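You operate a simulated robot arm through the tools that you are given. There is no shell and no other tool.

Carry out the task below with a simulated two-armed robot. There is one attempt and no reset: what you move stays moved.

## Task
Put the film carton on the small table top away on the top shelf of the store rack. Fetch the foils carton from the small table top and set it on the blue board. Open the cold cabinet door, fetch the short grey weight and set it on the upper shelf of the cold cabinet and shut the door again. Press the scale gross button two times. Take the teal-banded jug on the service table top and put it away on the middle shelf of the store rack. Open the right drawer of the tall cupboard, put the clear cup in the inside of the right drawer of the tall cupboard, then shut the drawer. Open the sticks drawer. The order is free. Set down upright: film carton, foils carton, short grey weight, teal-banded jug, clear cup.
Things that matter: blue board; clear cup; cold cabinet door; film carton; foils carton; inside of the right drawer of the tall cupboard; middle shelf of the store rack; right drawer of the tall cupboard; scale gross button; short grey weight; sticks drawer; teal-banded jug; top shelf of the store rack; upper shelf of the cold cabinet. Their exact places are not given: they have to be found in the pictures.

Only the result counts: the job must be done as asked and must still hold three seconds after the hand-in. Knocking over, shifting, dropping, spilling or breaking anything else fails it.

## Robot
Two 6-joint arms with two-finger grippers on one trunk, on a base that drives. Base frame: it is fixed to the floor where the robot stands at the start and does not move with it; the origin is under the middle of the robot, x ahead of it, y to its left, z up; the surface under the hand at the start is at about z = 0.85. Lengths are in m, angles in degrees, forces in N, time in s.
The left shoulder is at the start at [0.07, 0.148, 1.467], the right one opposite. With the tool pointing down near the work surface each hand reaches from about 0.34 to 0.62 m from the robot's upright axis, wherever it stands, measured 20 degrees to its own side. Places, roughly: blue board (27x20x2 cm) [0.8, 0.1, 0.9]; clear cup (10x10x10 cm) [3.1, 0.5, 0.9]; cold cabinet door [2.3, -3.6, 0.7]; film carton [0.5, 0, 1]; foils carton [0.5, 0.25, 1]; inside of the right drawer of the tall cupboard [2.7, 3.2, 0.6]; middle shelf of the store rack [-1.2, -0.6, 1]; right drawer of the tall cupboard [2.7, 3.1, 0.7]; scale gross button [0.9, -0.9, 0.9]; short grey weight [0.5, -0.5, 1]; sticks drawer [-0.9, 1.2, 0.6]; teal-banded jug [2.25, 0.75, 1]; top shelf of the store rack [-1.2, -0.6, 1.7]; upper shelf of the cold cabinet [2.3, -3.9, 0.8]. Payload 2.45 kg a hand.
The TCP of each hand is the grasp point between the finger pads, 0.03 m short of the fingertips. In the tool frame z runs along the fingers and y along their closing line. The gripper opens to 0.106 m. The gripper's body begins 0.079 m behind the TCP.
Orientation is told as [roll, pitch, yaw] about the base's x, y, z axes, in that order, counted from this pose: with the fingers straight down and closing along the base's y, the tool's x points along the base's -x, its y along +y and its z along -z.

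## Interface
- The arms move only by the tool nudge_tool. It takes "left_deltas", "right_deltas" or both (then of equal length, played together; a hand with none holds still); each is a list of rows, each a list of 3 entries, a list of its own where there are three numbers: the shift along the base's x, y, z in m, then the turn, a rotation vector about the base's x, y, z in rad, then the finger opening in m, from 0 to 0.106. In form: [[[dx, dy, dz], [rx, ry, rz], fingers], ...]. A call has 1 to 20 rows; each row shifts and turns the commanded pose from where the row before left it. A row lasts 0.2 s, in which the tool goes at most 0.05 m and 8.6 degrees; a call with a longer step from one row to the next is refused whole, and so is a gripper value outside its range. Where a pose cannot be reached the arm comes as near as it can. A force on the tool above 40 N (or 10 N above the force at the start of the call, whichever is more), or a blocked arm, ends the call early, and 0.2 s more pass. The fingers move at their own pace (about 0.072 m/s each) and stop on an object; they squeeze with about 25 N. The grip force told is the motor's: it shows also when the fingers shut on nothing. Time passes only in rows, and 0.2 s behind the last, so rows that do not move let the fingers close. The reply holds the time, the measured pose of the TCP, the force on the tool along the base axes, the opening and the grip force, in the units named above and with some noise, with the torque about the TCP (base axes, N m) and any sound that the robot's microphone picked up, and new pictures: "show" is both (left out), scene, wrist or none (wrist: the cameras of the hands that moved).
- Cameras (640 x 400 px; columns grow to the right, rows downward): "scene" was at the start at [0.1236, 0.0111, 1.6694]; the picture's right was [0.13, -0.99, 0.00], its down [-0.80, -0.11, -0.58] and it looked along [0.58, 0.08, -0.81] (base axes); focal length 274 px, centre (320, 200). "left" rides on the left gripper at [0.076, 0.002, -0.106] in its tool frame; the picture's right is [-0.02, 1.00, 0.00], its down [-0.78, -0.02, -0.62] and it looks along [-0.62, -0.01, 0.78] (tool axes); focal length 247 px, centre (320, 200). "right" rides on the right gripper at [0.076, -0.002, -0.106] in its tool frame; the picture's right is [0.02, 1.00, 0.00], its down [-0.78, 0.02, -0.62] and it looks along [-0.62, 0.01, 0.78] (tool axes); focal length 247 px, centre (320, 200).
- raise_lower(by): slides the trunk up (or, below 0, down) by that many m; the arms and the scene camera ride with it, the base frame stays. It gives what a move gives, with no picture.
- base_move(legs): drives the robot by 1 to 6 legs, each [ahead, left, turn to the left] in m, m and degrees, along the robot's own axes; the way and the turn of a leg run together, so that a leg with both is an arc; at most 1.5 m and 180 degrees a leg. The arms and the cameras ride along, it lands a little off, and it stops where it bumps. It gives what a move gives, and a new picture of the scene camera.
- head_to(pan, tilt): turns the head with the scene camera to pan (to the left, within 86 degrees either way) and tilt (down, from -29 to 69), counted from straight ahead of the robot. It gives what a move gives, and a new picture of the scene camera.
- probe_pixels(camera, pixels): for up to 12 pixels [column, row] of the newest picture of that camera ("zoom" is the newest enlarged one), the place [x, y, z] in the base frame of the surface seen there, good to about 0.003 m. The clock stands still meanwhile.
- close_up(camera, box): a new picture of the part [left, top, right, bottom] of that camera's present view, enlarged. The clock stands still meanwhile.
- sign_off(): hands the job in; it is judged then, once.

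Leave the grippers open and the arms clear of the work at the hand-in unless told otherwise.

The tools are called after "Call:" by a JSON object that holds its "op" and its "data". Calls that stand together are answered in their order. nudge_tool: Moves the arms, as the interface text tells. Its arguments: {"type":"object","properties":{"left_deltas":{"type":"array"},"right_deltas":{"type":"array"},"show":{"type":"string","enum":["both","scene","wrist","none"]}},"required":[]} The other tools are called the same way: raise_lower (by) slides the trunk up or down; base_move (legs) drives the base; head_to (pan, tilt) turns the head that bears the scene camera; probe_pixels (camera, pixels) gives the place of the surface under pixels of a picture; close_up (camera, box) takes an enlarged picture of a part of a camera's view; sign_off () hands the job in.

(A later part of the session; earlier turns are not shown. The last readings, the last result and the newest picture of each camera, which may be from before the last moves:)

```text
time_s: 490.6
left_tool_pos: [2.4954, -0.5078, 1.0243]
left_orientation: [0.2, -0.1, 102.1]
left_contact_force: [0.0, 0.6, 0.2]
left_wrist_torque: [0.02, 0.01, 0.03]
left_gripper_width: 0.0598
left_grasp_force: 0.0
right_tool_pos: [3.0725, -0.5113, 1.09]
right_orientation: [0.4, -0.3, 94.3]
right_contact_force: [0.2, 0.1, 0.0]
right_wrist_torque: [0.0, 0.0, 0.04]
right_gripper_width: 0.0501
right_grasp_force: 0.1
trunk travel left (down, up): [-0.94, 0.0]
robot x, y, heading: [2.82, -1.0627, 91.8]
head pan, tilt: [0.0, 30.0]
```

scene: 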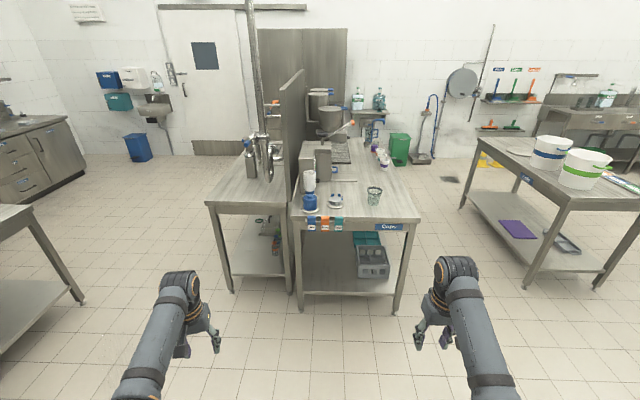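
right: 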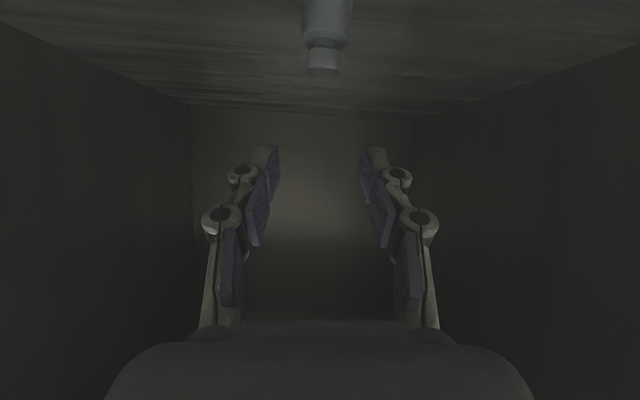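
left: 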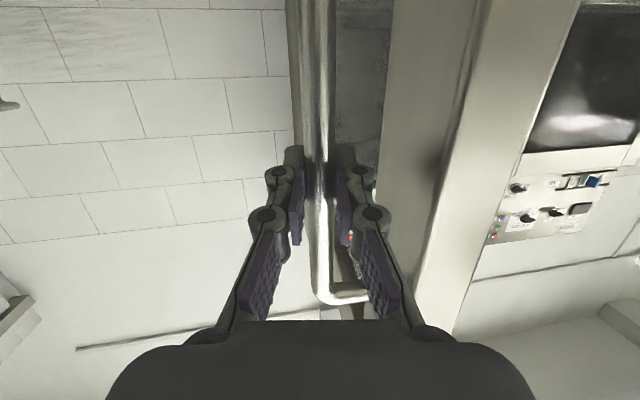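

The clear cup is at about (374,195), near the front right of the "Cups" table. I'll zoom and probe.

Call:
{"op": "close_up", "data": {"camera": "scene", "box": [290, 160, 430, 260]}}

Call:
{"op": "probe_pixels", "data": {"camera": "scene", "pixels": [[374, 188], [374, 204], [369, 202], [379, 202], [374, 206], [336, 205], [310, 210], [420, 218], [303, 215], [345, 218], [400, 226], [368, 190]]}}

```text
4.00 times, centred on (360, 210) of scene
```

zoom: 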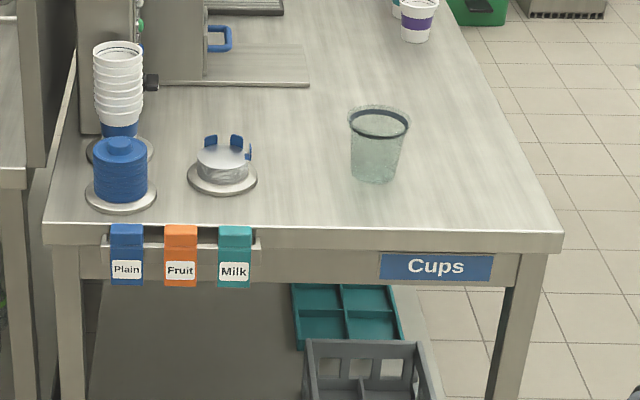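

```text
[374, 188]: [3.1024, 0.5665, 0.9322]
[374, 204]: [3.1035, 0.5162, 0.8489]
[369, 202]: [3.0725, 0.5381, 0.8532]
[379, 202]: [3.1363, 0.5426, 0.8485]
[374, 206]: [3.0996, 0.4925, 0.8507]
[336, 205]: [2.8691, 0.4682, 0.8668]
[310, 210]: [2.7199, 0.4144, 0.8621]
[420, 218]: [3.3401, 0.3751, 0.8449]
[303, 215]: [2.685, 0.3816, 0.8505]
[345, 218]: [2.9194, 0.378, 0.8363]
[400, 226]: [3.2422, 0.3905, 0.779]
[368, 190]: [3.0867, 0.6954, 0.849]
```

The cup sits at about (3.10, 0.54), base z 0.849, rim about 0.945. I'll pull the left hand back and outward so it stays clear of the sink pipework, then drive up to the table with the right hand over the cup.

Call:
{"op": "nudge_tool", "data": {"left_deltas": [[[-0.015, -0.035, 0], [0, 0, 0], 0.06], [[-0.015, -0.035, 0], [0, 0, 0], 0.06], [[-0.02, -0.035, 0], [0, 0, 0], 0.06], [[-0.02, -0.035, 0], [0, 0, 0], 0.06], [[-0.02, -0.035, 0], [0, 0, 0], 0.06], [[0, 0, 0], [0, 0, 0], 0.06]], "right_deltas": [[[0, 0, 0], [0, 0, 0], 0.106], [[0, 0, 0], [0, 0, 0], 0.106], [[0, 0, 0], [0, 0, 0], 0.106], [[0, 0, 0], [0, 0, 0], 0.106], [[0, 0, 0], [0, 0, 0], 0.106], [[0, 0, 0], [0, 0, 0], 0.106]], "show": "none"}}

Call:
{"op": "base_move", "data": {"legs": [[0, 0, -1.8], [0.85, -0.01, 0]]}}

Call:
{"op": "head_to", "data": {"pan": -10, "tilt": 50}}

Call:
{"op": "nudge_tool", "data": {"right_deltas": [[[0, 0, 0], [0, 0, 0], 0.106]], "show": "wrist"}}

```text
time_s: 492.0
left_tool_pos: [2.4077, -0.6827, 1.028]
left_orientation: [0.3, 0.1, 102.3]
left_contact_force: [-0.5, -0.1, -1.1]
left_wrist_torque: [-0.03, 0.01, -0.01]
left_gripper_width: 0.0599
left_grasp_force: 0.0
right_tool_pos: [3.0733, -0.5109, 1.0884]
right_orientation: [0.4, -0.2, 94.3]
right_contact_force: [-0.6, 0.6, 0.3]
right_wrist_torque: [-0.01, -0.01, -0.04]
right_gripper_width: 0.1061
right_grasp_force: 0.1
trunk travel left (down, up): [-0.94, 0.0]
robot x, y, heading: [2.8212, -1.0635, 91.9]
head pan, tilt: [0.0, 30.0]
```

```text
time_s: 496.9
left_tool_pos: [2.4261, 0.1648, 1.0298]
left_orientation: [0.2, 0.0, 100.5]
left_contact_force: [0.4, -0.6, 0.2]
left_wrist_torque: [0.0, 0.0, -0.03]
left_gripper_width: 0.0599
left_grasp_force: 0.0
right_tool_pos: [3.0961, 0.3176, 1.0904]
right_orientation: [0.4, -0.3, 92.7]
right_contact_force: [-0.1, -1.2, 0.4]
right_wrist_torque: [-0.03, -0.01, -0.01]
right_gripper_width: 0.1059
right_grasp_force: 0.1
trunk travel left (down, up): [-0.94, 0.0]
robot x, y, heading: [2.8353, -0.2222, 90.3]
head pan, tilt: [0.0, 30.0]
```

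scene: 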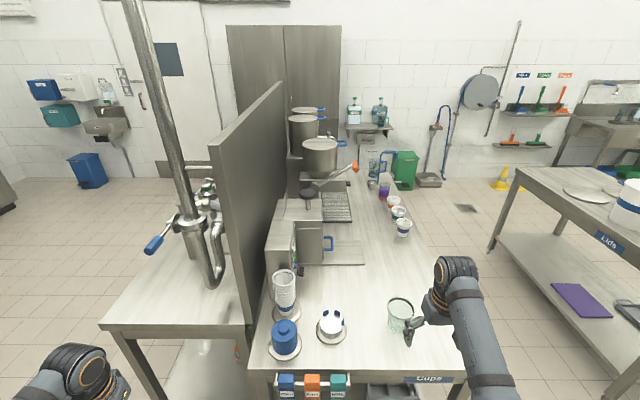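

```text
time_s: 497.7
left_tool_pos: [2.4251, 0.1659, 1.0289]
left_orientation: [0.3, 0.0, 100.5]
left_contact_force: [1.3, -0.1, -0.2]
left_wrist_torque: [0.02, 0.04, 0.07]
left_gripper_width: 0.0599
left_grasp_force: 0.1
right_tool_pos: [3.0965, 0.3185, 1.0888]
right_orientation: [0.4, -0.3, 92.8]
right_contact_force: [0.8, 0.7, 0.5]
right_wrist_torque: [0.0, -0.03, -0.01]
right_gripper_width: 0.1059
right_grasp_force: 0.0
trunk travel left (down, up): [-0.94, 0.0]
robot x, y, heading: [2.8319, -0.2231, 90.4]
head pan, tilt: [-10.0, 50.0]
```

scene: 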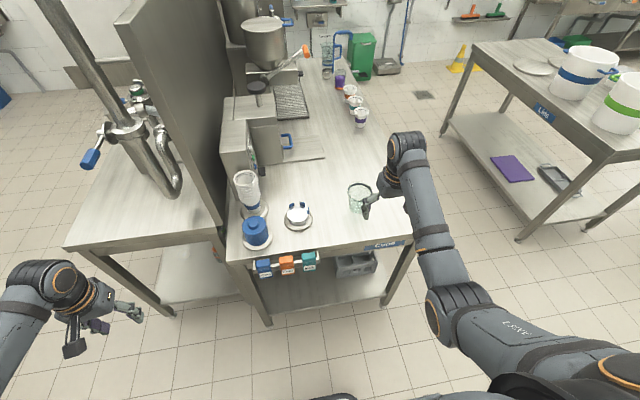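

```text
time_s: 498.1
left_tool_pos: [2.4257, 0.1659, 1.029]
left_orientation: [0.2, -0.1, 100.4]
left_contact_force: [0.4, 1.0, 0.3]
left_wrist_torque: [-0.02, -0.01, 0.0]
left_gripper_width: 0.06
left_grasp_force: 0.0
right_tool_pos: [3.0955, 0.3185, 1.0895]
right_orientation: [0.4, -0.3, 92.6]
right_contact_force: [-0.1, -0.5, -0.7]
right_wrist_torque: [0.0, 0.0, -0.05]
right_gripper_width: 0.1061
right_grasp_force: 0.0
trunk travel left (down, up): [-0.94, 0.0]
robot x, y, heading: [2.829, -0.2232, 90.2]
head pan, tilt: [-10.0, 50.0]
```

right: 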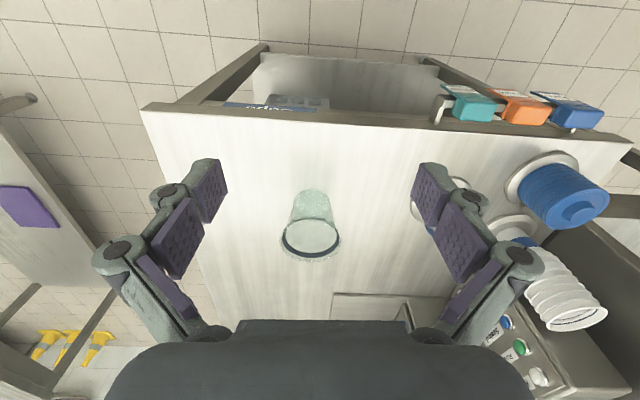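

Call:
{"op": "close_up", "data": {"camera": "right", "box": [260, 170, 370, 280]}}

Call:
{"op": "probe_pixels", "data": {"camera": "right", "pixels": [[312, 195], [295, 215], [330, 215], [310, 258], [283, 238], [338, 238], [311, 222], [311, 200], [285, 245], [335, 245]]}}

Call:
{"op": "close_up", "data": {"camera": "scene", "box": [320, 160, 410, 230]}}

```text
3.64 times, centred on (315, 225) of right
```

zoom: 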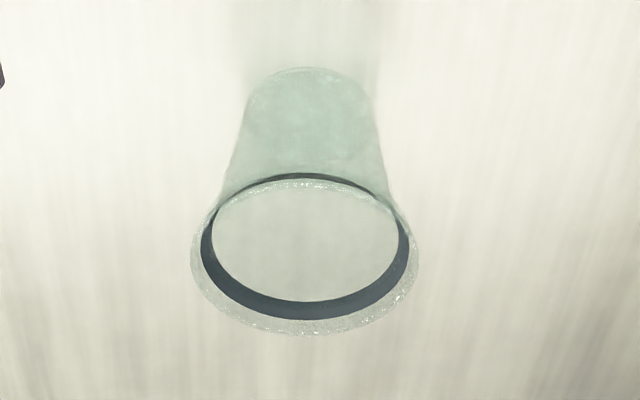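

```text
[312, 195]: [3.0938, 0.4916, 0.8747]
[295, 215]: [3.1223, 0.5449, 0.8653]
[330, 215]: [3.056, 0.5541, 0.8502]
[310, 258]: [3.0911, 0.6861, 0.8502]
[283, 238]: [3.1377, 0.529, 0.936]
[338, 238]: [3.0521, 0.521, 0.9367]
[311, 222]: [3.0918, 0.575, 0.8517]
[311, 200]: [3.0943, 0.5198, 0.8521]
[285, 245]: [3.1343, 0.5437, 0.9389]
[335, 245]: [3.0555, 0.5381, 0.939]
```

```text
5.71 times, centred on (365, 195) of scene
```

zoom: 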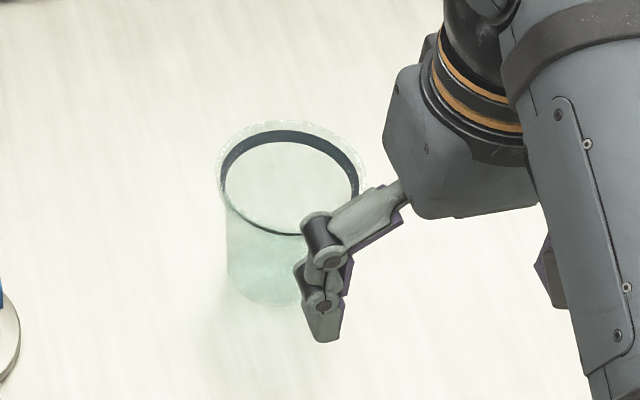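

Call:
{"op": "probe_pixels", "data": {"camera": "scene", "pixels": [[70, 244], [150, 240], [90, 160], [130, 130], [225, 245], [300, 258], [400, 240]]}}

Call:
{"op": "base_move", "data": {"legs": [[0.15, 0, 0]]}}

Call:
{"op": "nudge_tool", "data": {"right_deltas": [[[0, 0.03, 0], [0, 0, 0], 0.106], [[0, 0, 0], [0, 0, 0], 0.106]], "show": "wrist"}}

```text
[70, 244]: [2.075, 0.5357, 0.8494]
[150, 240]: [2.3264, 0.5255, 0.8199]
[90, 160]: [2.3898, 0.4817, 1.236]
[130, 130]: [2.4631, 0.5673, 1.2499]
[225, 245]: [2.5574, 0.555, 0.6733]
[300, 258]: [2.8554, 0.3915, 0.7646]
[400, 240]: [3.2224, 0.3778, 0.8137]
```

```text
time_s: 499.5
left_tool_pos: [2.4242, 0.3115, 1.0286]
left_orientation: [0.2, -0.2, 100.6]
left_contact_force: [0.0, 0.0, 0.1]
left_wrist_torque: [-0.01, 0.0, -0.02]
left_gripper_width: 0.0602
left_grasp_force: 0.1
right_tool_pos: [3.0953, 0.4638, 1.0908]
right_orientation: [0.5, -0.4, 92.9]
right_contact_force: [-0.3, -0.7, 0.1]
right_wrist_torque: [-0.01, 0.01, 0.02]
right_gripper_width: 0.106
right_grasp_force: 0.0
trunk travel left (down, up): [-0.94, 0.0]
robot x, y, heading: [2.8272, -0.0755, 90.4]
head pan, tilt: [-10.0, 50.0]
```

scene: 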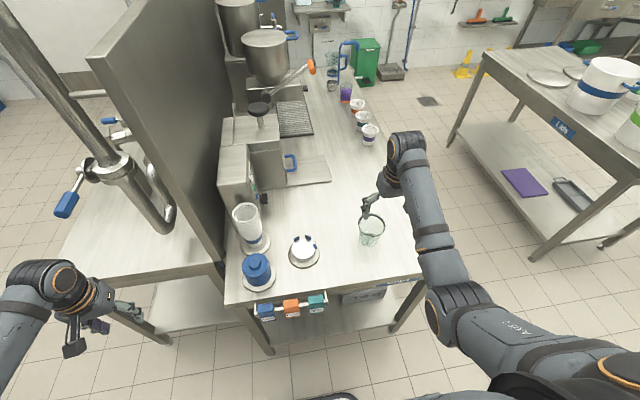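

```text
time_s: 500.1
left_tool_pos: [2.4255, 0.3121, 1.0296]
left_orientation: [0.2, 0.1, 100.7]
left_contact_force: [-0.3, -1.3, 0.0]
left_wrist_torque: [0.01, 0.02, -0.03]
left_gripper_width: 0.0601
left_grasp_force: 0.1
right_tool_pos: [3.0956, 0.4957, 1.0907]
right_orientation: [0.3, -0.2, 92.8]
right_contact_force: [-0.1, -0.3, -0.2]
right_wrist_torque: [-0.03, -0.01, 0.0]
right_gripper_width: 0.1061
right_grasp_force: 0.1
trunk travel left (down, up): [-0.94, 0.0]
robot x, y, heading: [2.8291, -0.0743, 90.4]
head pan, tilt: [-10.0, 50.0]
```

right: 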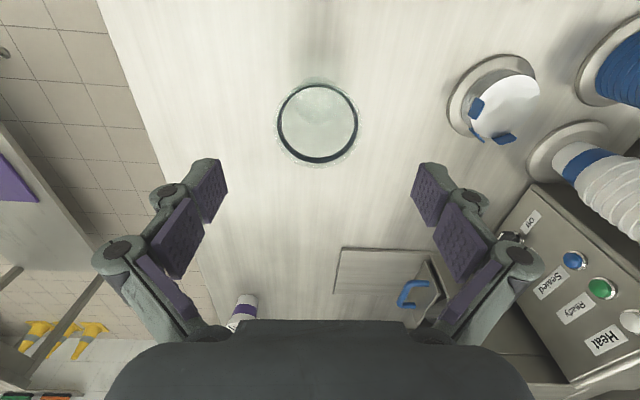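

Call:
{"op": "probe_pixels", "data": {"camera": "right", "pixels": [[280, 122], [357, 122], [319, 160], [319, 86], [292, 150], [346, 150], [300, 98]]}}

Call:
{"op": "close_up", "data": {"camera": "right", "box": [260, 70, 380, 180]}}

```text
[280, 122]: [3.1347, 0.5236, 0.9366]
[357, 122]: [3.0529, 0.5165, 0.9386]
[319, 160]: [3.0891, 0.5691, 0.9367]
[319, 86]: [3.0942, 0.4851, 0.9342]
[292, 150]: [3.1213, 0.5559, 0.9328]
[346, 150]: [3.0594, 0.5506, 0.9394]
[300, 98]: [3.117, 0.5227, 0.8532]
```

```text
3.64 times, centred on (320, 125) of right
```

zoom: 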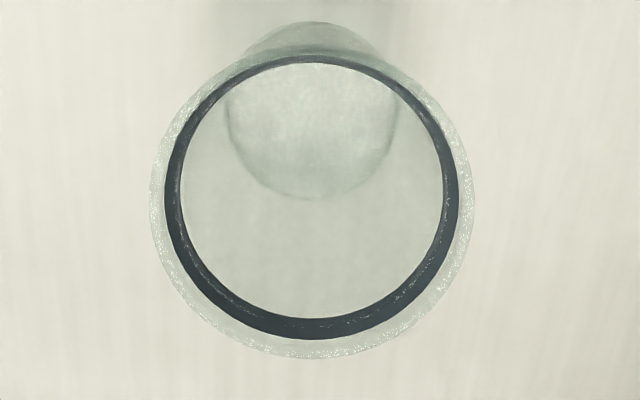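

Cup rim centre is (3.094, 0.527), outer diameter ≈ 0.092. I'll move above it and descend to z 0.94 with the fingers fully open.

Call:
{"op": "nudge_tool", "data": {"right_deltas": [[[-0.0015, 0.0313, 0], [0, 0, 0], 0.106], [[0, 0, -0.04], [0, 0, 0], 0.106], [[0, 0, -0.04], [0, 0, 0], 0.106], [[0, 0, -0.025], [0, 0, 0], 0.106], [[0, 0, 0], [0, 0, 0], 0.106]]}}

Call:
{"op": "close_up", "data": {"camera": "right", "box": [200, 60, 440, 220]}}

```text
time_s: 501.3
left_tool_pos: [2.4238, 0.3135, 1.0287]
left_orientation: [0.2, 0.0, 100.6]
left_contact_force: [1.0, -1.3, 0.6]
left_wrist_torque: [-0.01, 0.0, 0.0]
left_gripper_width: 0.0602
left_grasp_force: 0.1
right_tool_pos: [3.0927, 0.5264, 0.9851]
right_orientation: [0.3, -0.3, 92.8]
right_contact_force: [-0.3, 0.0, -0.3]
right_wrist_torque: [-0.02, -0.01, 0.0]
right_gripper_width: 0.1061
right_grasp_force: 0.0
trunk travel left (down, up): [-0.94, 0.0]
robot x, y, heading: [2.831, -0.078, 90.0]
head pan, tilt: [-10.0, 50.0]
```

scene: 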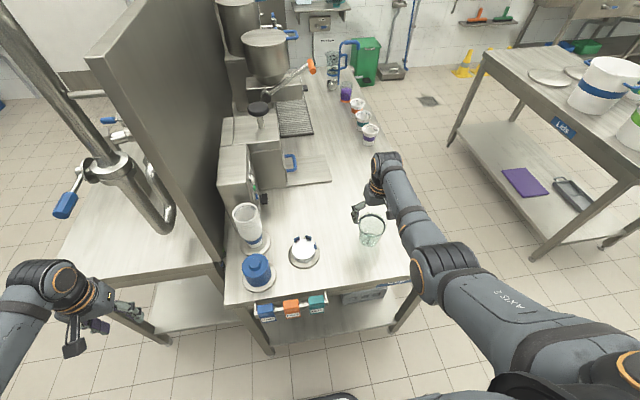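
right: 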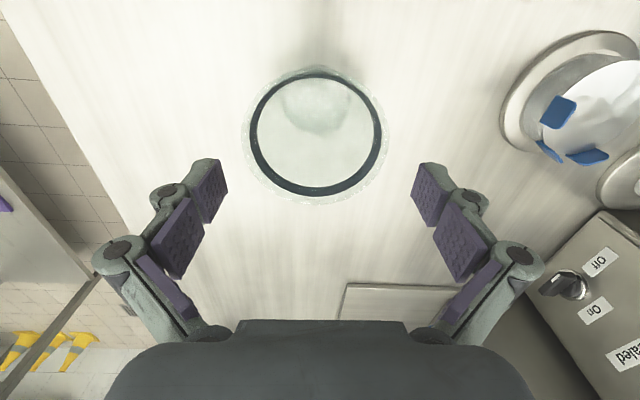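

```text
2.50 times, centred on (320, 140) of right
```

zoom: 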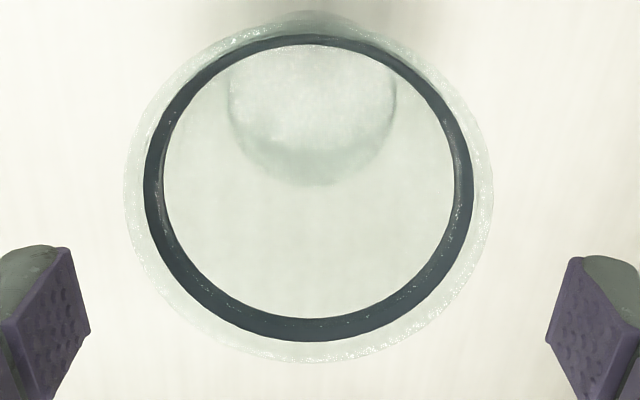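

Centred. I'll descend the rest and close gently.

Call:
{"op": "nudge_tool", "data": {"right_deltas": [[[0, 0, -0.025], [0, 0, 0], 0.106], [[0, 0, -0.02], [0, 0, 0], 0.106], [[0, 0, 0], [0, 0, 0], 0.106], [[0, 0, 0], [0, 0, 0], 0.095], [[0, 0, 0], [0, 0, 0], 0.085], [[0, 0, 0], [0, 0, 0], 0.06], [[0, 0, 0], [0, 0, 0], 0.06]]}}

```text
time_s: 502.9
left_tool_pos: [2.4248, 0.3127, 1.0289]
left_orientation: [0.2, 0.0, 100.5]
left_contact_force: [0.8, 0.4, 0.7]
left_wrist_torque: [0.0, 0.02, 0.01]
left_gripper_width: 0.0599
left_grasp_force: 0.0
right_tool_pos: [3.0935, 0.527, 0.9398]
right_orientation: [0.3, -0.4, 92.8]
right_contact_force: [1.2, 1.3, 6.7]
right_wrist_torque: [-0.01, 0.02, 0.02]
right_gripper_width: 0.0906
right_grasp_force: 24.8
trunk travel left (down, up): [-0.94, 0.0]
robot x, y, heading: [2.8296, -0.0757, 90.1]
head pan, tilt: [-10.0, 50.0]
```

scene: 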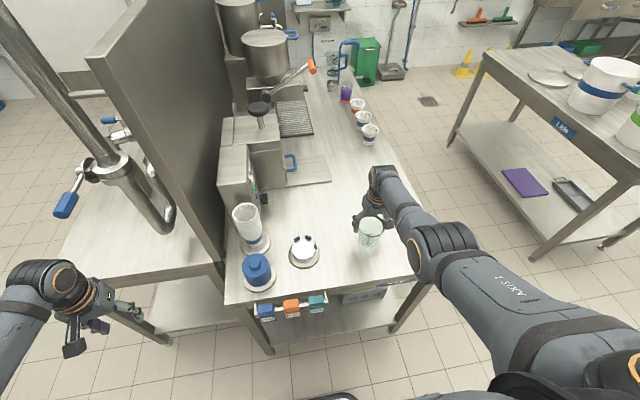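
right: 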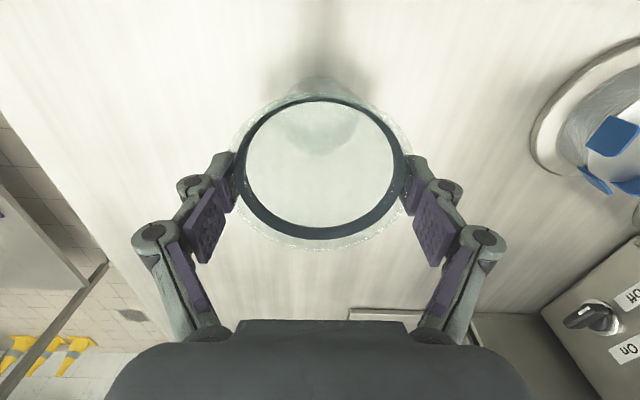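

Gripped at 0.0906. I'll lift and check.

Call:
{"op": "nudge_tool", "data": {"right_deltas": [[[0, 0, 0.01], [0, 0, 0], 0.06], [[0, 0, 0.02], [0, 0, 0], 0.06], [[0, 0, 0.04], [0, 0, 0], 0.06], [[0, 0, 0.04], [0, 0, 0], 0.06], [[0, 0, 0], [0, 0, 0], 0.06]]}}

Call:
{"op": "close_up", "data": {"camera": "scene", "box": [310, 140, 430, 260]}}

```text
time_s: 504.1
left_tool_pos: [2.4265, 0.3127, 1.0279]
left_orientation: [0.2, -0.1, 100.7]
left_contact_force: [0.0, 0.3, 0.9]
left_wrist_torque: [0.01, 0.01, -0.01]
left_gripper_width: 0.06
left_grasp_force: 0.1
right_tool_pos: [3.0931, 0.5283, 1.0505]
right_orientation: [0.4, -0.2, 92.8]
right_contact_force: [-0.1, 0.2, 0.2]
right_wrist_torque: [0.0, -0.01, 0.03]
right_gripper_width: 0.0904
right_grasp_force: 25.0
trunk travel left (down, up): [-0.94, 0.0]
robot x, y, heading: [2.8299, -0.0771, 90.0]
head pan, tilt: [-10.0, 50.0]
```

scene: 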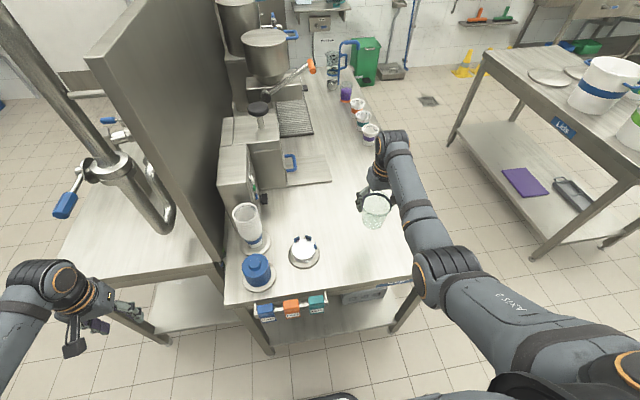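
right: 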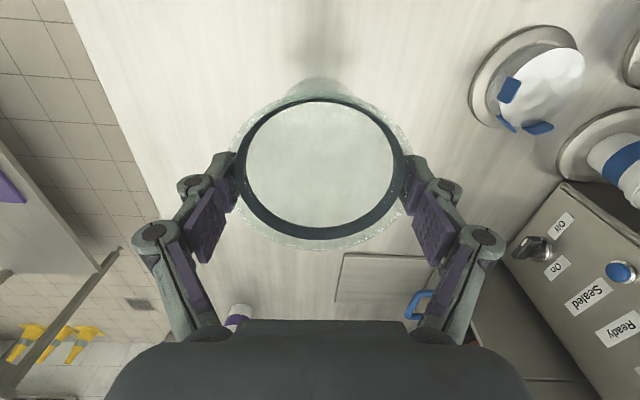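

```text
3.33 times, centred on (370, 200) of scene
```

zoom: 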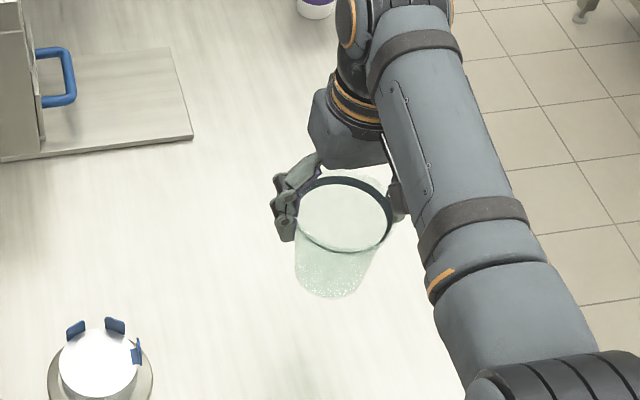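

The cup is held level. Next is the tall cupboard: back away, and go round the service table via the aisle at x ≈ 1.5.

Call:
{"op": "base_move", "data": {"legs": [[-0.75, 0, 0], [0, 1.32, 0], [1.5, 0, 0], [1.3, 0, 0]]}}

Call:
{"op": "head_to", "data": {"pan": -40, "tilt": 25}}

```text
time_s: 527.2
left_tool_pos: [1.1053, 2.2899, 1.0284]
left_orientation: [0.2, 0.0, 100.0]
left_contact_force: [-0.3, 0.4, 0.7]
left_wrist_torque: [0.03, -0.02, -0.01]
left_gripper_width: 0.0602
left_grasp_force: 0.0
right_tool_pos: [1.7768, 2.4979, 1.0491]
right_orientation: [0.4, -0.3, 92.2]
right_contact_force: [-0.4, 0.0, 0.1]
right_wrist_torque: [0.03, -0.02, 0.0]
right_gripper_width: 0.0902
right_grasp_force: 25.2
trunk travel left (down, up): [-0.94, 0.0]
robot x, y, heading: [1.5046, 1.8989, 89.6]
head pan, tilt: [-10.0, 50.0]
```

scene: 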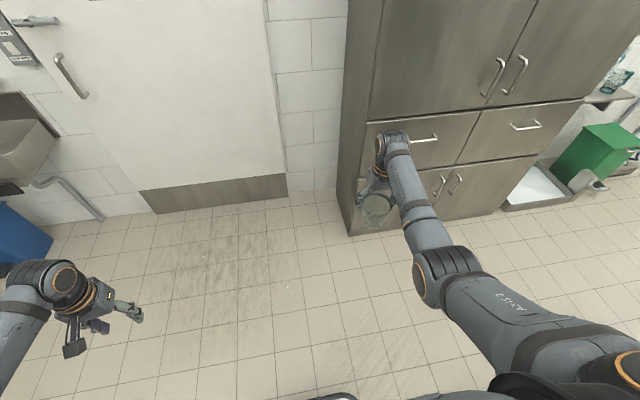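

```text
time_s: 528.2
left_tool_pos: [1.1052, 2.2909, 1.0279]
left_orientation: [0.2, 0.0, 100.1]
left_contact_force: [0.0, -0.4, -0.7]
left_wrist_torque: [0.0, -0.01, 0.0]
left_gripper_width: 0.0598
left_grasp_force: 0.0
right_tool_pos: [1.7764, 2.4979, 1.049]
right_orientation: [0.4, -0.2, 92.2]
right_contact_force: [-0.4, 0.1, -0.8]
right_wrist_torque: [0.0, 0.01, 0.0]
right_gripper_width: 0.09
right_grasp_force: 25.2
trunk travel left (down, up): [-0.94, 0.0]
robot x, y, heading: [1.5043, 1.8962, 89.7]
head pan, tilt: [-40.0, 25.0]
```

scene: 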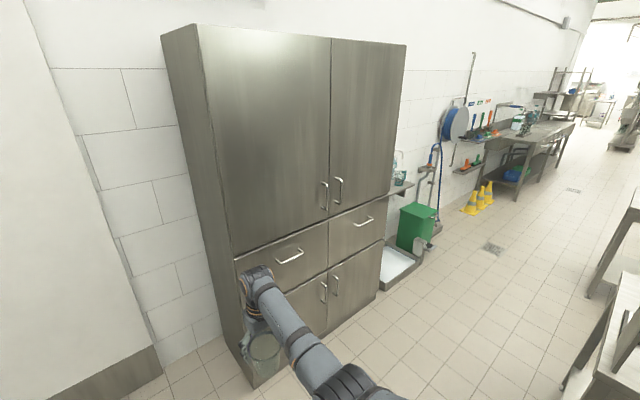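

The cupboard front faces −y, with two drawers side by side. I'll probe the right drawer, its handle and the cupboard's edges.

Call:
{"op": "probe_pixels", "data": {"camera": "scene", "pixels": [[355, 224], [363, 221], [371, 218], [350, 245], [385, 225], [331, 235], [290, 256], [380, 260], [332, 260], [404, 60], [390, 195], [365, 240]]}}

Call:
{"op": "close_up", "data": {"camera": "scene", "box": [310, 180, 410, 280]}}

```text
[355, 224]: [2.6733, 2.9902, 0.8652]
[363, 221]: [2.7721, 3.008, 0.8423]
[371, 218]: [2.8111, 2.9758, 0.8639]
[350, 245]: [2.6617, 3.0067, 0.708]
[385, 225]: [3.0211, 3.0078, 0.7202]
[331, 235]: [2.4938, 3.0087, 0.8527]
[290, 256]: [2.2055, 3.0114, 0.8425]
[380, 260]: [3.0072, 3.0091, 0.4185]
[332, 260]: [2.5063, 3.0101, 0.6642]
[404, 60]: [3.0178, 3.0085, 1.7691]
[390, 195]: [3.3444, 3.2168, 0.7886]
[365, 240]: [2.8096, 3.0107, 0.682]
```

```text
4.00 times, centred on (360, 230) of scene
```

zoom: 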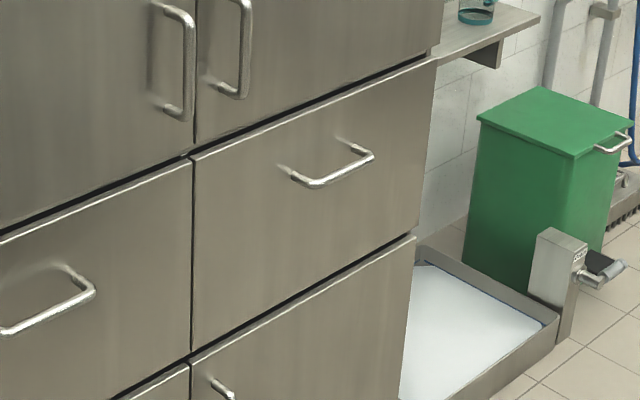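

The drawer front is x 2.50–3.02 at y 3.01. Its handle bar is at z ≈ 0.865, x 2.67–2.82, y ≈ 2.97. Before strafing right I'll check the clearance to the service and cup tables' far ends.

Call:
{"op": "base_move", "data": {"legs": [[0.22, 0, 0]]}}

Call:
{"op": "head_to", "data": {"pan": -86, "tilt": 40}}

Call:
{"op": "probe_pixels", "data": {"camera": "scene", "pixels": [[320, 200], [380, 200], [420, 200], [460, 200], [300, 150], [400, 150], [450, 150], [350, 100], [400, 100], [450, 250]]}}

```text
time_s: 529.8
left_tool_pos: [1.1071, 2.5041, 1.03]
left_orientation: [0.2, -0.2, 100.1]
left_contact_force: [0.3, -1.3, 0.6]
left_wrist_torque: [0.07, 0.0, 0.01]
left_gripper_width: 0.0601
left_grasp_force: 0.1
right_tool_pos: [1.7771, 2.7111, 1.0507]
right_orientation: [0.4, -0.3, 92.2]
right_contact_force: [0.4, 0.0, -1.0]
right_wrist_torque: [0.06, 0.02, -0.01]
right_gripper_width: 0.0901
right_grasp_force: 24.3
trunk travel left (down, up): [-0.94, 0.0]
robot x, y, heading: [1.5067, 2.1124, 89.4]
head pan, tilt: [-40.0, 25.0]
```

scene: 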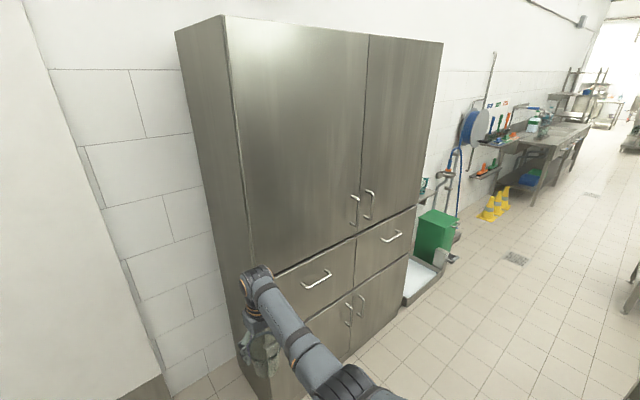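

```text
time_s: 531.0
left_tool_pos: [1.1073, 2.5059, 1.029]
left_orientation: [0.1, 0.0, 100.0]
left_contact_force: [0.4, 0.0, -0.1]
left_wrist_torque: [0.02, -0.03, 0.01]
left_gripper_width: 0.0602
left_grasp_force: 0.0
right_tool_pos: [1.7759, 2.7139, 1.0499]
right_orientation: [0.4, -0.3, 92.2]
right_contact_force: [-0.8, 0.1, 0.8]
right_wrist_torque: [0.03, -0.02, -0.02]
right_gripper_width: 0.09
right_grasp_force: 25.3
trunk travel left (down, up): [-0.94, 0.0]
robot x, y, heading: [1.5049, 2.1131, 89.6]
head pan, tilt: [-85.9, 40.0]
```

scene: 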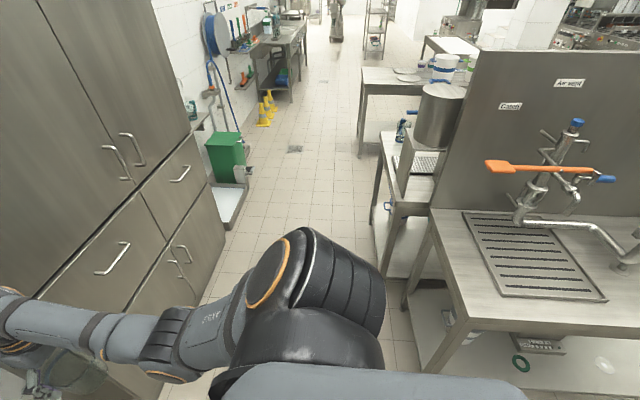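

```text
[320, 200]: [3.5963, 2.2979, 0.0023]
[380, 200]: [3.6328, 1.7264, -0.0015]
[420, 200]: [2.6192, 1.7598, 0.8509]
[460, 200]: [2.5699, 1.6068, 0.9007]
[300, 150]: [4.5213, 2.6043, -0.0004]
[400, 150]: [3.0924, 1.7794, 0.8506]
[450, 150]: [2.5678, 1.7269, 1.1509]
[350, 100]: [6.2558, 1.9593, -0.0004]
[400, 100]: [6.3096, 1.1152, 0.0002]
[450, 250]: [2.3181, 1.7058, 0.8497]
```

The aisle is about 1.2 m wide (cupboard front y 3.01, table ends y ≈ 1.8). I'll pull the cup hand in a little and strafe right to x ≈ 2.98, y ≈ 2.2.

Call:
{"op": "nudge_tool", "data": {"right_deltas": [[[0, -0.03, 0], [0, 0, 0], 0.06], [[0, -0.03, 0], [0, 0, 0], 0.06], [[0, 0, 0], [0, 0, 0], 0.06]], "show": "none"}}

Call:
{"op": "base_move", "data": {"legs": [[0.08, -0.75, 0], [0, -0.72, 0]]}}

Call:
{"op": "head_to", "data": {"pan": 5, "tilt": 45}}

```text
time_s: 531.8
left_tool_pos: [1.1067, 2.5075, 1.0285]
left_orientation: [0.2, 0.1, 100.0]
left_contact_force: [0.2, 0.7, 0.4]
left_wrist_torque: [0.01, 0.02, 0.0]
left_gripper_width: 0.0601
left_grasp_force: 0.0
right_tool_pos: [1.7767, 2.6543, 1.0506]
right_orientation: [0.4, -0.2, 92.2]
right_contact_force: [0.7, 0.1, 0.0]
right_wrist_torque: [-0.02, 0.03, -0.01]
right_gripper_width: 0.0903
right_grasp_force: 25.0
trunk travel left (down, up): [-0.94, 0.0]
robot x, y, heading: [1.5065, 2.1143, 89.4]
head pan, tilt: [-85.9, 40.0]
```

```text
time_s: 539.6
left_tool_pos: [2.6291, 2.5594, 1.0285]
left_orientation: [0.3, 0.1, 98.9]
left_contact_force: [-0.1, 0.5, -0.2]
left_wrist_torque: [0.01, -0.04, 0.02]
left_gripper_width: 0.0598
left_grasp_force: 0.0
right_tool_pos: [3.3009, 2.694, 1.0509]
right_orientation: [0.3, -0.2, 91.0]
right_contact_force: [-0.6, 0.0, -0.5]
right_wrist_torque: [0.03, -0.04, 0.01]
right_gripper_width: 0.09
right_grasp_force: 25.0
trunk travel left (down, up): [-0.94, 0.0]
robot x, y, heading: [3.0232, 2.1595, 88.4]
head pan, tilt: [-85.9, 40.0]
```

scene: 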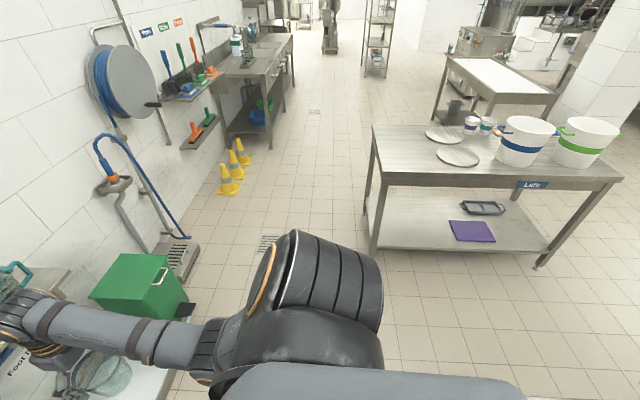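

```text
time_s: 541.2
left_tool_pos: [2.6305, 2.5601, 1.0287]
left_orientation: [0.3, 0.1, 98.8]
left_contact_force: [-0.2, -0.6, 0.6]
left_wrist_torque: [0.0, 0.0, 0.02]
left_gripper_width: 0.0601
left_grasp_force: 0.1
right_tool_pos: [3.3032, 2.6931, 1.0496]
right_orientation: [0.4, -0.2, 91.0]
right_contact_force: [-0.4, 0.4, -0.3]
right_wrist_torque: [-0.01, -0.01, -0.01]
right_gripper_width: 0.0902
right_grasp_force: 25.4
trunk travel left (down, up): [-0.94, 0.0]
robot x, y, heading: [3.02, 2.1578, 88.5]
head pan, tilt: [5.0, 45.0]
```

scene: 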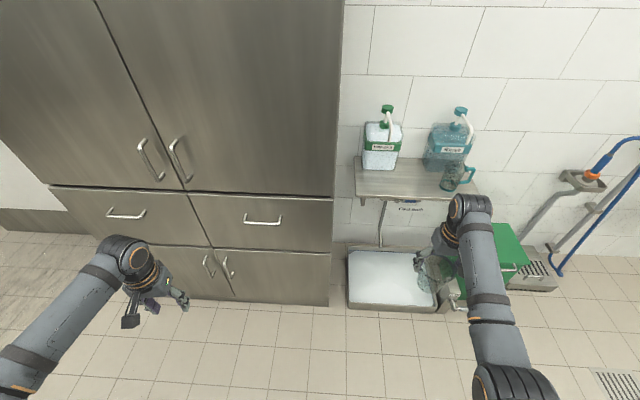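

Call:
{"op": "probe_pixels", "data": {"camera": "scene", "pixels": [[370, 198], [360, 165], [450, 187], [350, 280], [430, 305], [246, 220], [255, 222], [264, 223], [272, 223], [281, 222], [225, 205], [264, 240]]}}

Call:
{"op": "close_up", "data": {"camera": "scene", "box": [180, 180, 340, 260]}}

```text
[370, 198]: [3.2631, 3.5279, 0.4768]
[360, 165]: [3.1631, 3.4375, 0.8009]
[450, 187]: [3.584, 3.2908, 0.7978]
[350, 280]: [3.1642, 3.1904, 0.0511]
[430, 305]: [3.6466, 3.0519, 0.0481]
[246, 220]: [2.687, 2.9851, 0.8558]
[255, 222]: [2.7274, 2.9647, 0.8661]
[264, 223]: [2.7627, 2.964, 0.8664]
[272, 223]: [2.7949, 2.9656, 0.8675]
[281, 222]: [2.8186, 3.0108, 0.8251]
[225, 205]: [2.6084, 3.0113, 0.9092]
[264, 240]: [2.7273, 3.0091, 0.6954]
```

```text
4.00 times, centred on (260, 220) of scene
```

zoom: 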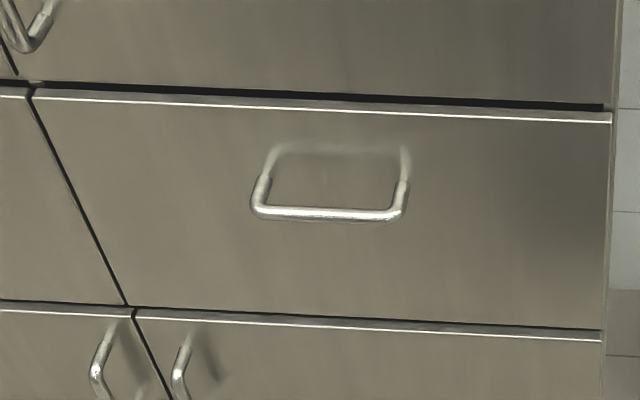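

Handle bar centre ≈ (2.757, 2.969, 0.863). I'll lower the trunk 0.35 m and set up the left hand: move inward, pitch to horizontal, then roll 90° so the fingers close vertically.

Call:
{"op": "raise_lower", "data": {"by": -0.35}}

Call:
{"op": "nudge_tool", "data": {"left_deltas": [[[0.0275, 0.025, 0.01], [0, 0, 0], 0.06], [[0.0275, 0.025, 0.01], [0, 0, 0], 0.06], [[0.0275, 0.025, 0.01], [0, 0, 0], 0.06], [[0.0275, 0.02, 0.01], [0, 0, 0], 0.06], [[0, 0, 0.01], [0.1407, 0.0228, 0], 0.06], [[0, 0, 0.01], [0.1407, 0.0228, 0], 0.06], [[0, 0, 0.01], [0.1407, 0.0228, 0], 0.06], [[0, 0, 0.01], [0.1407, 0.0228, 0], 0.06], [[0, 0, 0.015], [0.1407, 0.0228, 0], 0.06], [[0, 0, 0.015], [0.1407, 0.0228, 0], 0.06], [[0, 0, 0.015], [0.1407, 0.0228, 0], 0.06], [[0, 0, 0.015], [0.1407, 0.0228, 0], 0.06], [[0, 0, 0.015], [0.1407, 0.0228, 0], 0.06], [[0, 0, 0.015], [0.1407, 0.0228, 0], 0.06], [[0, 0, 0.01], [0.1407, 0.0228, 0], 0.06]], "show": "none"}}

```text
time_s: 544.7
left_tool_pos: [2.6292, 2.5595, 0.6785]
left_orientation: [0.3, 0.0, 98.7]
left_contact_force: [-0.3, 0.1, -0.3]
left_wrist_torque: [-0.01, -0.01, 0.01]
left_gripper_width: 0.0602
left_grasp_force: 0.1
right_tool_pos: [3.3021, 2.6932, 0.7009]
right_orientation: [0.4, -0.2, 91.0]
right_contact_force: [-0.4, 0.0, 0.3]
right_wrist_torque: [0.01, 0.0, -0.01]
right_gripper_width: 0.0903
right_grasp_force: 24.8
trunk travel left (down, up): [-0.59, 0.35]
robot x, y, heading: [3.0209, 2.1574, 88.1]
head pan, tilt: [5.0, 45.0]
```

```text
time_s: 547.9
left_tool_pos: [2.741, 2.6545, 0.8601]
left_orientation: [67.4, -89.6, 32.0]
left_contact_force: [0.1, -0.2, -0.3]
left_wrist_torque: [0.02, 0.03, -0.01]
left_gripper_width: 0.0598
left_grasp_force: 0.1
right_tool_pos: [3.3037, 2.6932, 0.7001]
right_orientation: [0.3, -0.2, 91.0]
right_contact_force: [-0.7, 0.2, -0.5]
right_wrist_torque: [-0.02, -0.04, -0.01]
right_gripper_width: 0.0899
right_grasp_force: 25.3
trunk travel left (down, up): [-0.59, 0.35]
robot x, y, heading: [3.0207, 2.1573, 88.2]
head pan, tilt: [5.0, 45.0]
```

Horizontal. Now I'll roll 90° about the tool axis.

Call:
{"op": "nudge_tool", "data": {"left_deltas": [[[0, 0, 0], [-0.0223, 0.141, 0], 0.06], [[0, 0, 0], [-0.0223, 0.141, 0], 0.06], [[0, 0, 0], [-0.0223, 0.141, 0], 0.06], [[0, 0, 0], [-0.0223, 0.141, 0], 0.06], [[0, 0, 0], [-0.0223, 0.141, 0], 0.06], [[0, 0, 0], [-0.0223, 0.141, 0], 0.06], [[0, 0, 0], [-0.0223, 0.141, 0], 0.06], [[0, 0, 0], [-0.0223, 0.141, 0], 0.06], [[0, 0, 0], [-0.0223, 0.141, 0], 0.06], [[0, 0, 0], [-0.0223, 0.141, 0], 0.06], [[0, 0, 0], [-0.0223, 0.141, 0], 0.06], [[0, 0, 0], [0, 0, 0], 0.06]]}}

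```text
time_s: 550.5
left_tool_pos: [2.7405, 2.655, 0.8572]
left_orientation: [90.6, 0.6, 9.2]
left_contact_force: [-1.2, -0.3, -0.4]
left_wrist_torque: [-0.04, -0.03, -0.02]
left_gripper_width: 0.0602
left_grasp_force: 0.2
right_tool_pos: [3.3032, 2.6924, 0.701]
right_orientation: [0.4, -0.2, 91.1]
right_contact_force: [-0.4, -0.3, 0.5]
right_wrist_torque: [0.01, 0.0, 0.03]
right_gripper_width: 0.09
right_grasp_force: 24.8
trunk travel left (down, up): [-0.59, 0.35]
robot x, y, heading: [3.0193, 2.1588, 88.5]
head pan, tilt: [5.0, 45.0]
```

scene: 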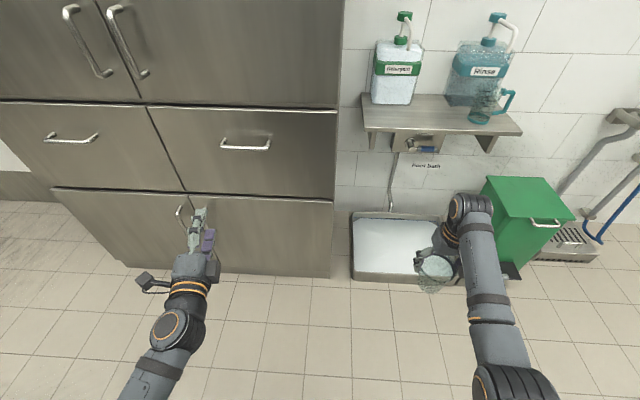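
left: 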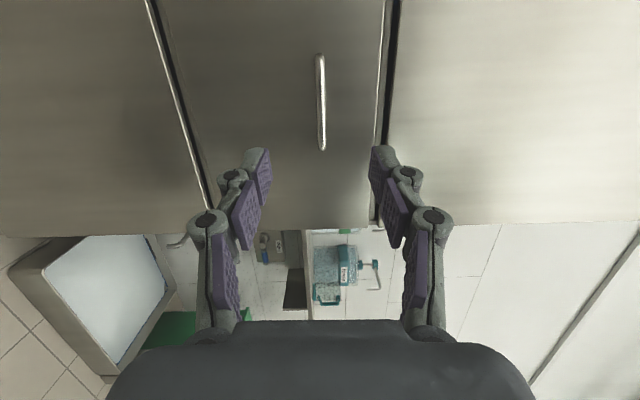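

Call:
{"op": "nudge_tool", "data": {"left_deltas": [[[0, 0, 0], [0, 0, -0.07], 0.06], [[0, 0, 0], [0, 0, -0.07], 0.06], [[0, 0, 0], [0, 0, 0], 0.06]], "show": "wrist"}}

Call:
{"op": "probe_pixels", "data": {"camera": "scene", "pixels": [[226, 146], [235, 147], [245, 148], [255, 148], [265, 147]]}}

```text
time_s: 551.3
left_tool_pos: [2.7404, 2.655, 0.8584]
left_orientation: [90.5, 0.5, 1.1]
left_contact_force: [0.4, 0.4, -0.4]
left_wrist_torque: [-0.01, -0.01, 0.0]
left_gripper_width: 0.06
left_grasp_force: 0.1
right_tool_pos: [3.3035, 2.6932, 0.7]
right_orientation: [0.4, -0.2, 91.0]
right_contact_force: [-0.3, -0.7, -0.1]
right_wrist_torque: [-0.02, -0.04, 0.0]
right_gripper_width: 0.09
right_grasp_force: 25.0
trunk travel left (down, up): [-0.59, 0.35]
robot x, y, heading: [3.0218, 2.1576, 88.1]
head pan, tilt: [5.0, 45.0]
```

left: 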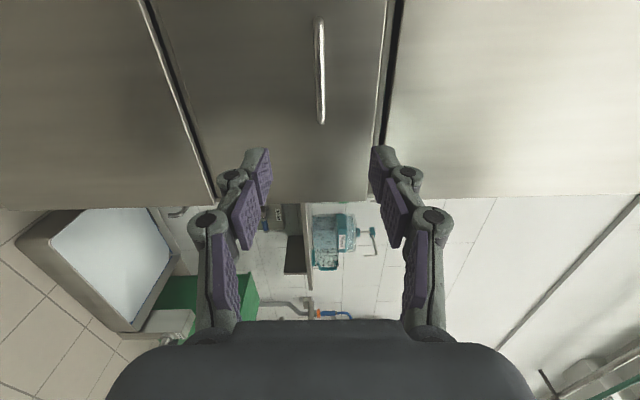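

```text
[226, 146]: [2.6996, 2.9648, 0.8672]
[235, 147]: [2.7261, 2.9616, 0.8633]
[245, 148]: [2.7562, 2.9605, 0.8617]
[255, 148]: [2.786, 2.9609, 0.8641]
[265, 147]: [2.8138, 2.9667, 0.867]
```

Bar centre y ≈ 2.967, z ≈ 0.861, well aligned. I'll move the base 6 cm ahead, then extend the arm onto the handle and grip.

Call:
{"op": "base_move", "data": {"legs": [[0.06, 0, 0]]}}

Call:
{"op": "nudge_tool", "data": {"left_deltas": [[[0, 0.045, 0.0005], [0, 0, 0], 0.06], [[0, 0.045, 0.0005], [0, 0, 0], 0.06], [[0, 0.045, 0.0005], [0, 0, 0], 0.06], [[0, 0.045, 0.0005], [0, 0, 0], 0.06], [[0, 0.03, 0], [0, 0, 0], 0.06], [[0, 0, 0], [0, 0, 0], 0.06]], "show": "wrist"}}

```text
time_s: 552.2
left_tool_pos: [2.7421, 2.717, 0.8576]
left_orientation: [90.3, 0.5, 1.2]
left_contact_force: [0.0, 0.1, -0.5]
left_wrist_torque: [-0.02, 0.02, -0.03]
left_gripper_width: 0.0596
left_grasp_force: 0.0
right_tool_pos: [3.3048, 2.7541, 0.6996]
right_orientation: [0.3, -0.2, 91.0]
right_contact_force: [-0.4, 0.0, 0.2]
right_wrist_torque: [-0.04, 0.01, 0.03]
right_gripper_width: 0.0903
right_grasp_force: 25.1
trunk travel left (down, up): [-0.59, 0.35]
robot x, y, heading: [3.0231, 2.2185, 88.3]
head pan, tilt: [5.0, 45.0]
```

scene: 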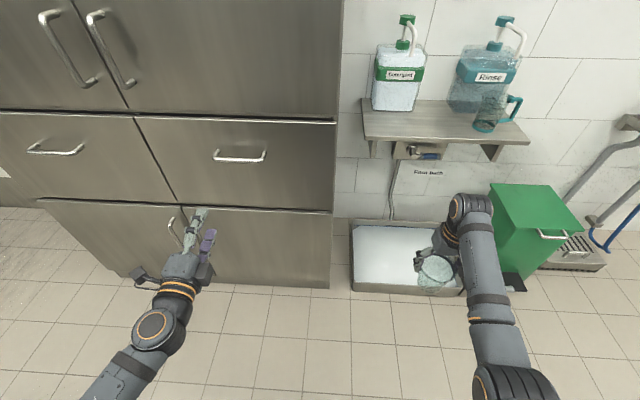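

```text
time_s: 553.6
left_tool_pos: [2.739, 2.9244, 0.8604]
left_orientation: [90.5, 0.4, 1.1]
left_contact_force: [-0.1, 0.2, -0.8]
left_wrist_torque: [0.0, -0.02, 0.0]
left_gripper_width: 0.0598
left_grasp_force: 0.0
right_tool_pos: [3.3051, 2.753, 0.7004]
right_orientation: [0.4, -0.3, 90.8]
right_contact_force: [-0.4, 0.0, -0.5]
right_wrist_torque: [0.02, -0.01, -0.01]
right_gripper_width: 0.0903
right_grasp_force: 24.9
trunk travel left (down, up): [-0.59, 0.35]
robot x, y, heading: [3.0231, 2.2146, 88.4]
head pan, tilt: [5.0, 45.0]
```

left: 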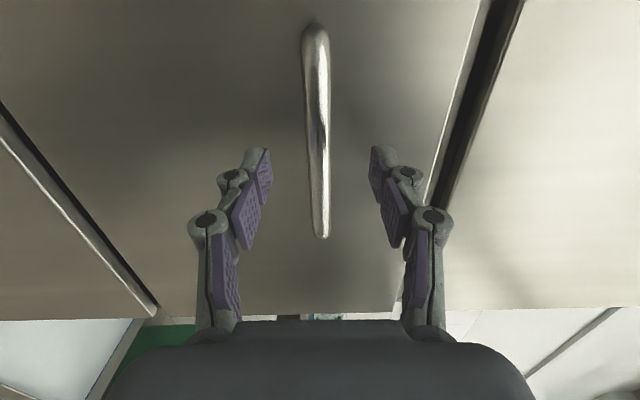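

Call:
{"op": "nudge_tool", "data": {"left_deltas": [[[0, 0.02, 0], [0, 0, 0], 0.06], [[0, 0.018, 0], [0, 0, 0], 0.06], [[0, 0, 0], [0, 0, 0], 0.06], [[0, 0, 0], [0, 0, 0], 0.0], [[0, 0, 0], [0, 0, 0], 0.0], [[0, 0, 0], [0, 0, 0], 0.0]], "show": "wrist"}}

```text
time_s: 555.0
left_tool_pos: [2.7392, 2.9637, 0.8605]
left_orientation: [90.4, 0.4, 1.2]
left_contact_force: [1.1, 0.0, -2.4]
left_wrist_torque: [-0.04, -0.31, 0.04]
left_gripper_width: 0.0145
left_grasp_force: 40.6
right_tool_pos: [3.3052, 2.7546, 0.6991]
right_orientation: [0.4, -0.2, 90.9]
right_contact_force: [-0.4, 0.3, 0.1]
right_wrist_torque: [0.01, -0.02, 0.01]
right_gripper_width: 0.09
right_grasp_force: 24.8
trunk travel left (down, up): [-0.59, 0.35]
robot x, y, heading: [3.0267, 2.2166, 88.6]
head pan, tilt: [5.0, 45.0]
```

left: 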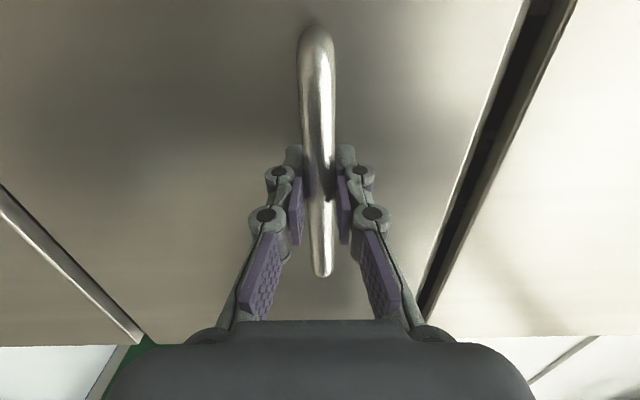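

The handle is gripped with almost no side load. I'll pull the drawer open with the arm.

Call:
{"op": "nudge_tool", "data": {"left_deltas": [[[0, -0.01, 0], [0, 0, 0], 0.0], [[0, -0.02, 0], [0, 0, 0], 0.0], [[0, -0.025, 0], [0, 0, 0], 0.0], [[0, -0.025, 0], [0, 0, 0], 0.0], [[0, -0.025, 0], [0, 0, 0], 0.0], [[0, -0.025, 0], [0, 0, 0], 0.0], [[0, -0.025, 0], [0, 0, 0], 0.0], [[0, -0.025, 0], [0, 0, 0], 0.0]], "show": "scene"}}

```text
time_s: 556.8
left_tool_pos: [2.7398, 2.7818, 0.8598]
left_orientation: [90.5, 0.4, 1.2]
left_contact_force: [-11.8, -2.6, 8.5]
left_wrist_torque: [0.02, -0.2, -0.91]
left_gripper_width: 0.0146
left_grasp_force: 40.5
right_tool_pos: [3.3042, 2.7531, 0.7017]
right_orientation: [0.3, -0.3, 90.9]
right_contact_force: [-0.3, -0.3, 1.0]
right_wrist_torque: [0.02, -0.05, 0.01]
right_gripper_width: 0.0901
right_grasp_force: 25.1
trunk travel left (down, up): [-0.59, 0.35]
robot x, y, heading: [3.0214, 2.2204, 88.5]
head pan, tilt: [5.0, 45.0]
```

scene: 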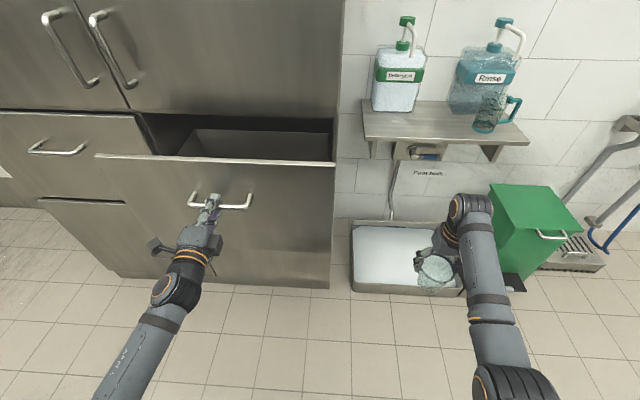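

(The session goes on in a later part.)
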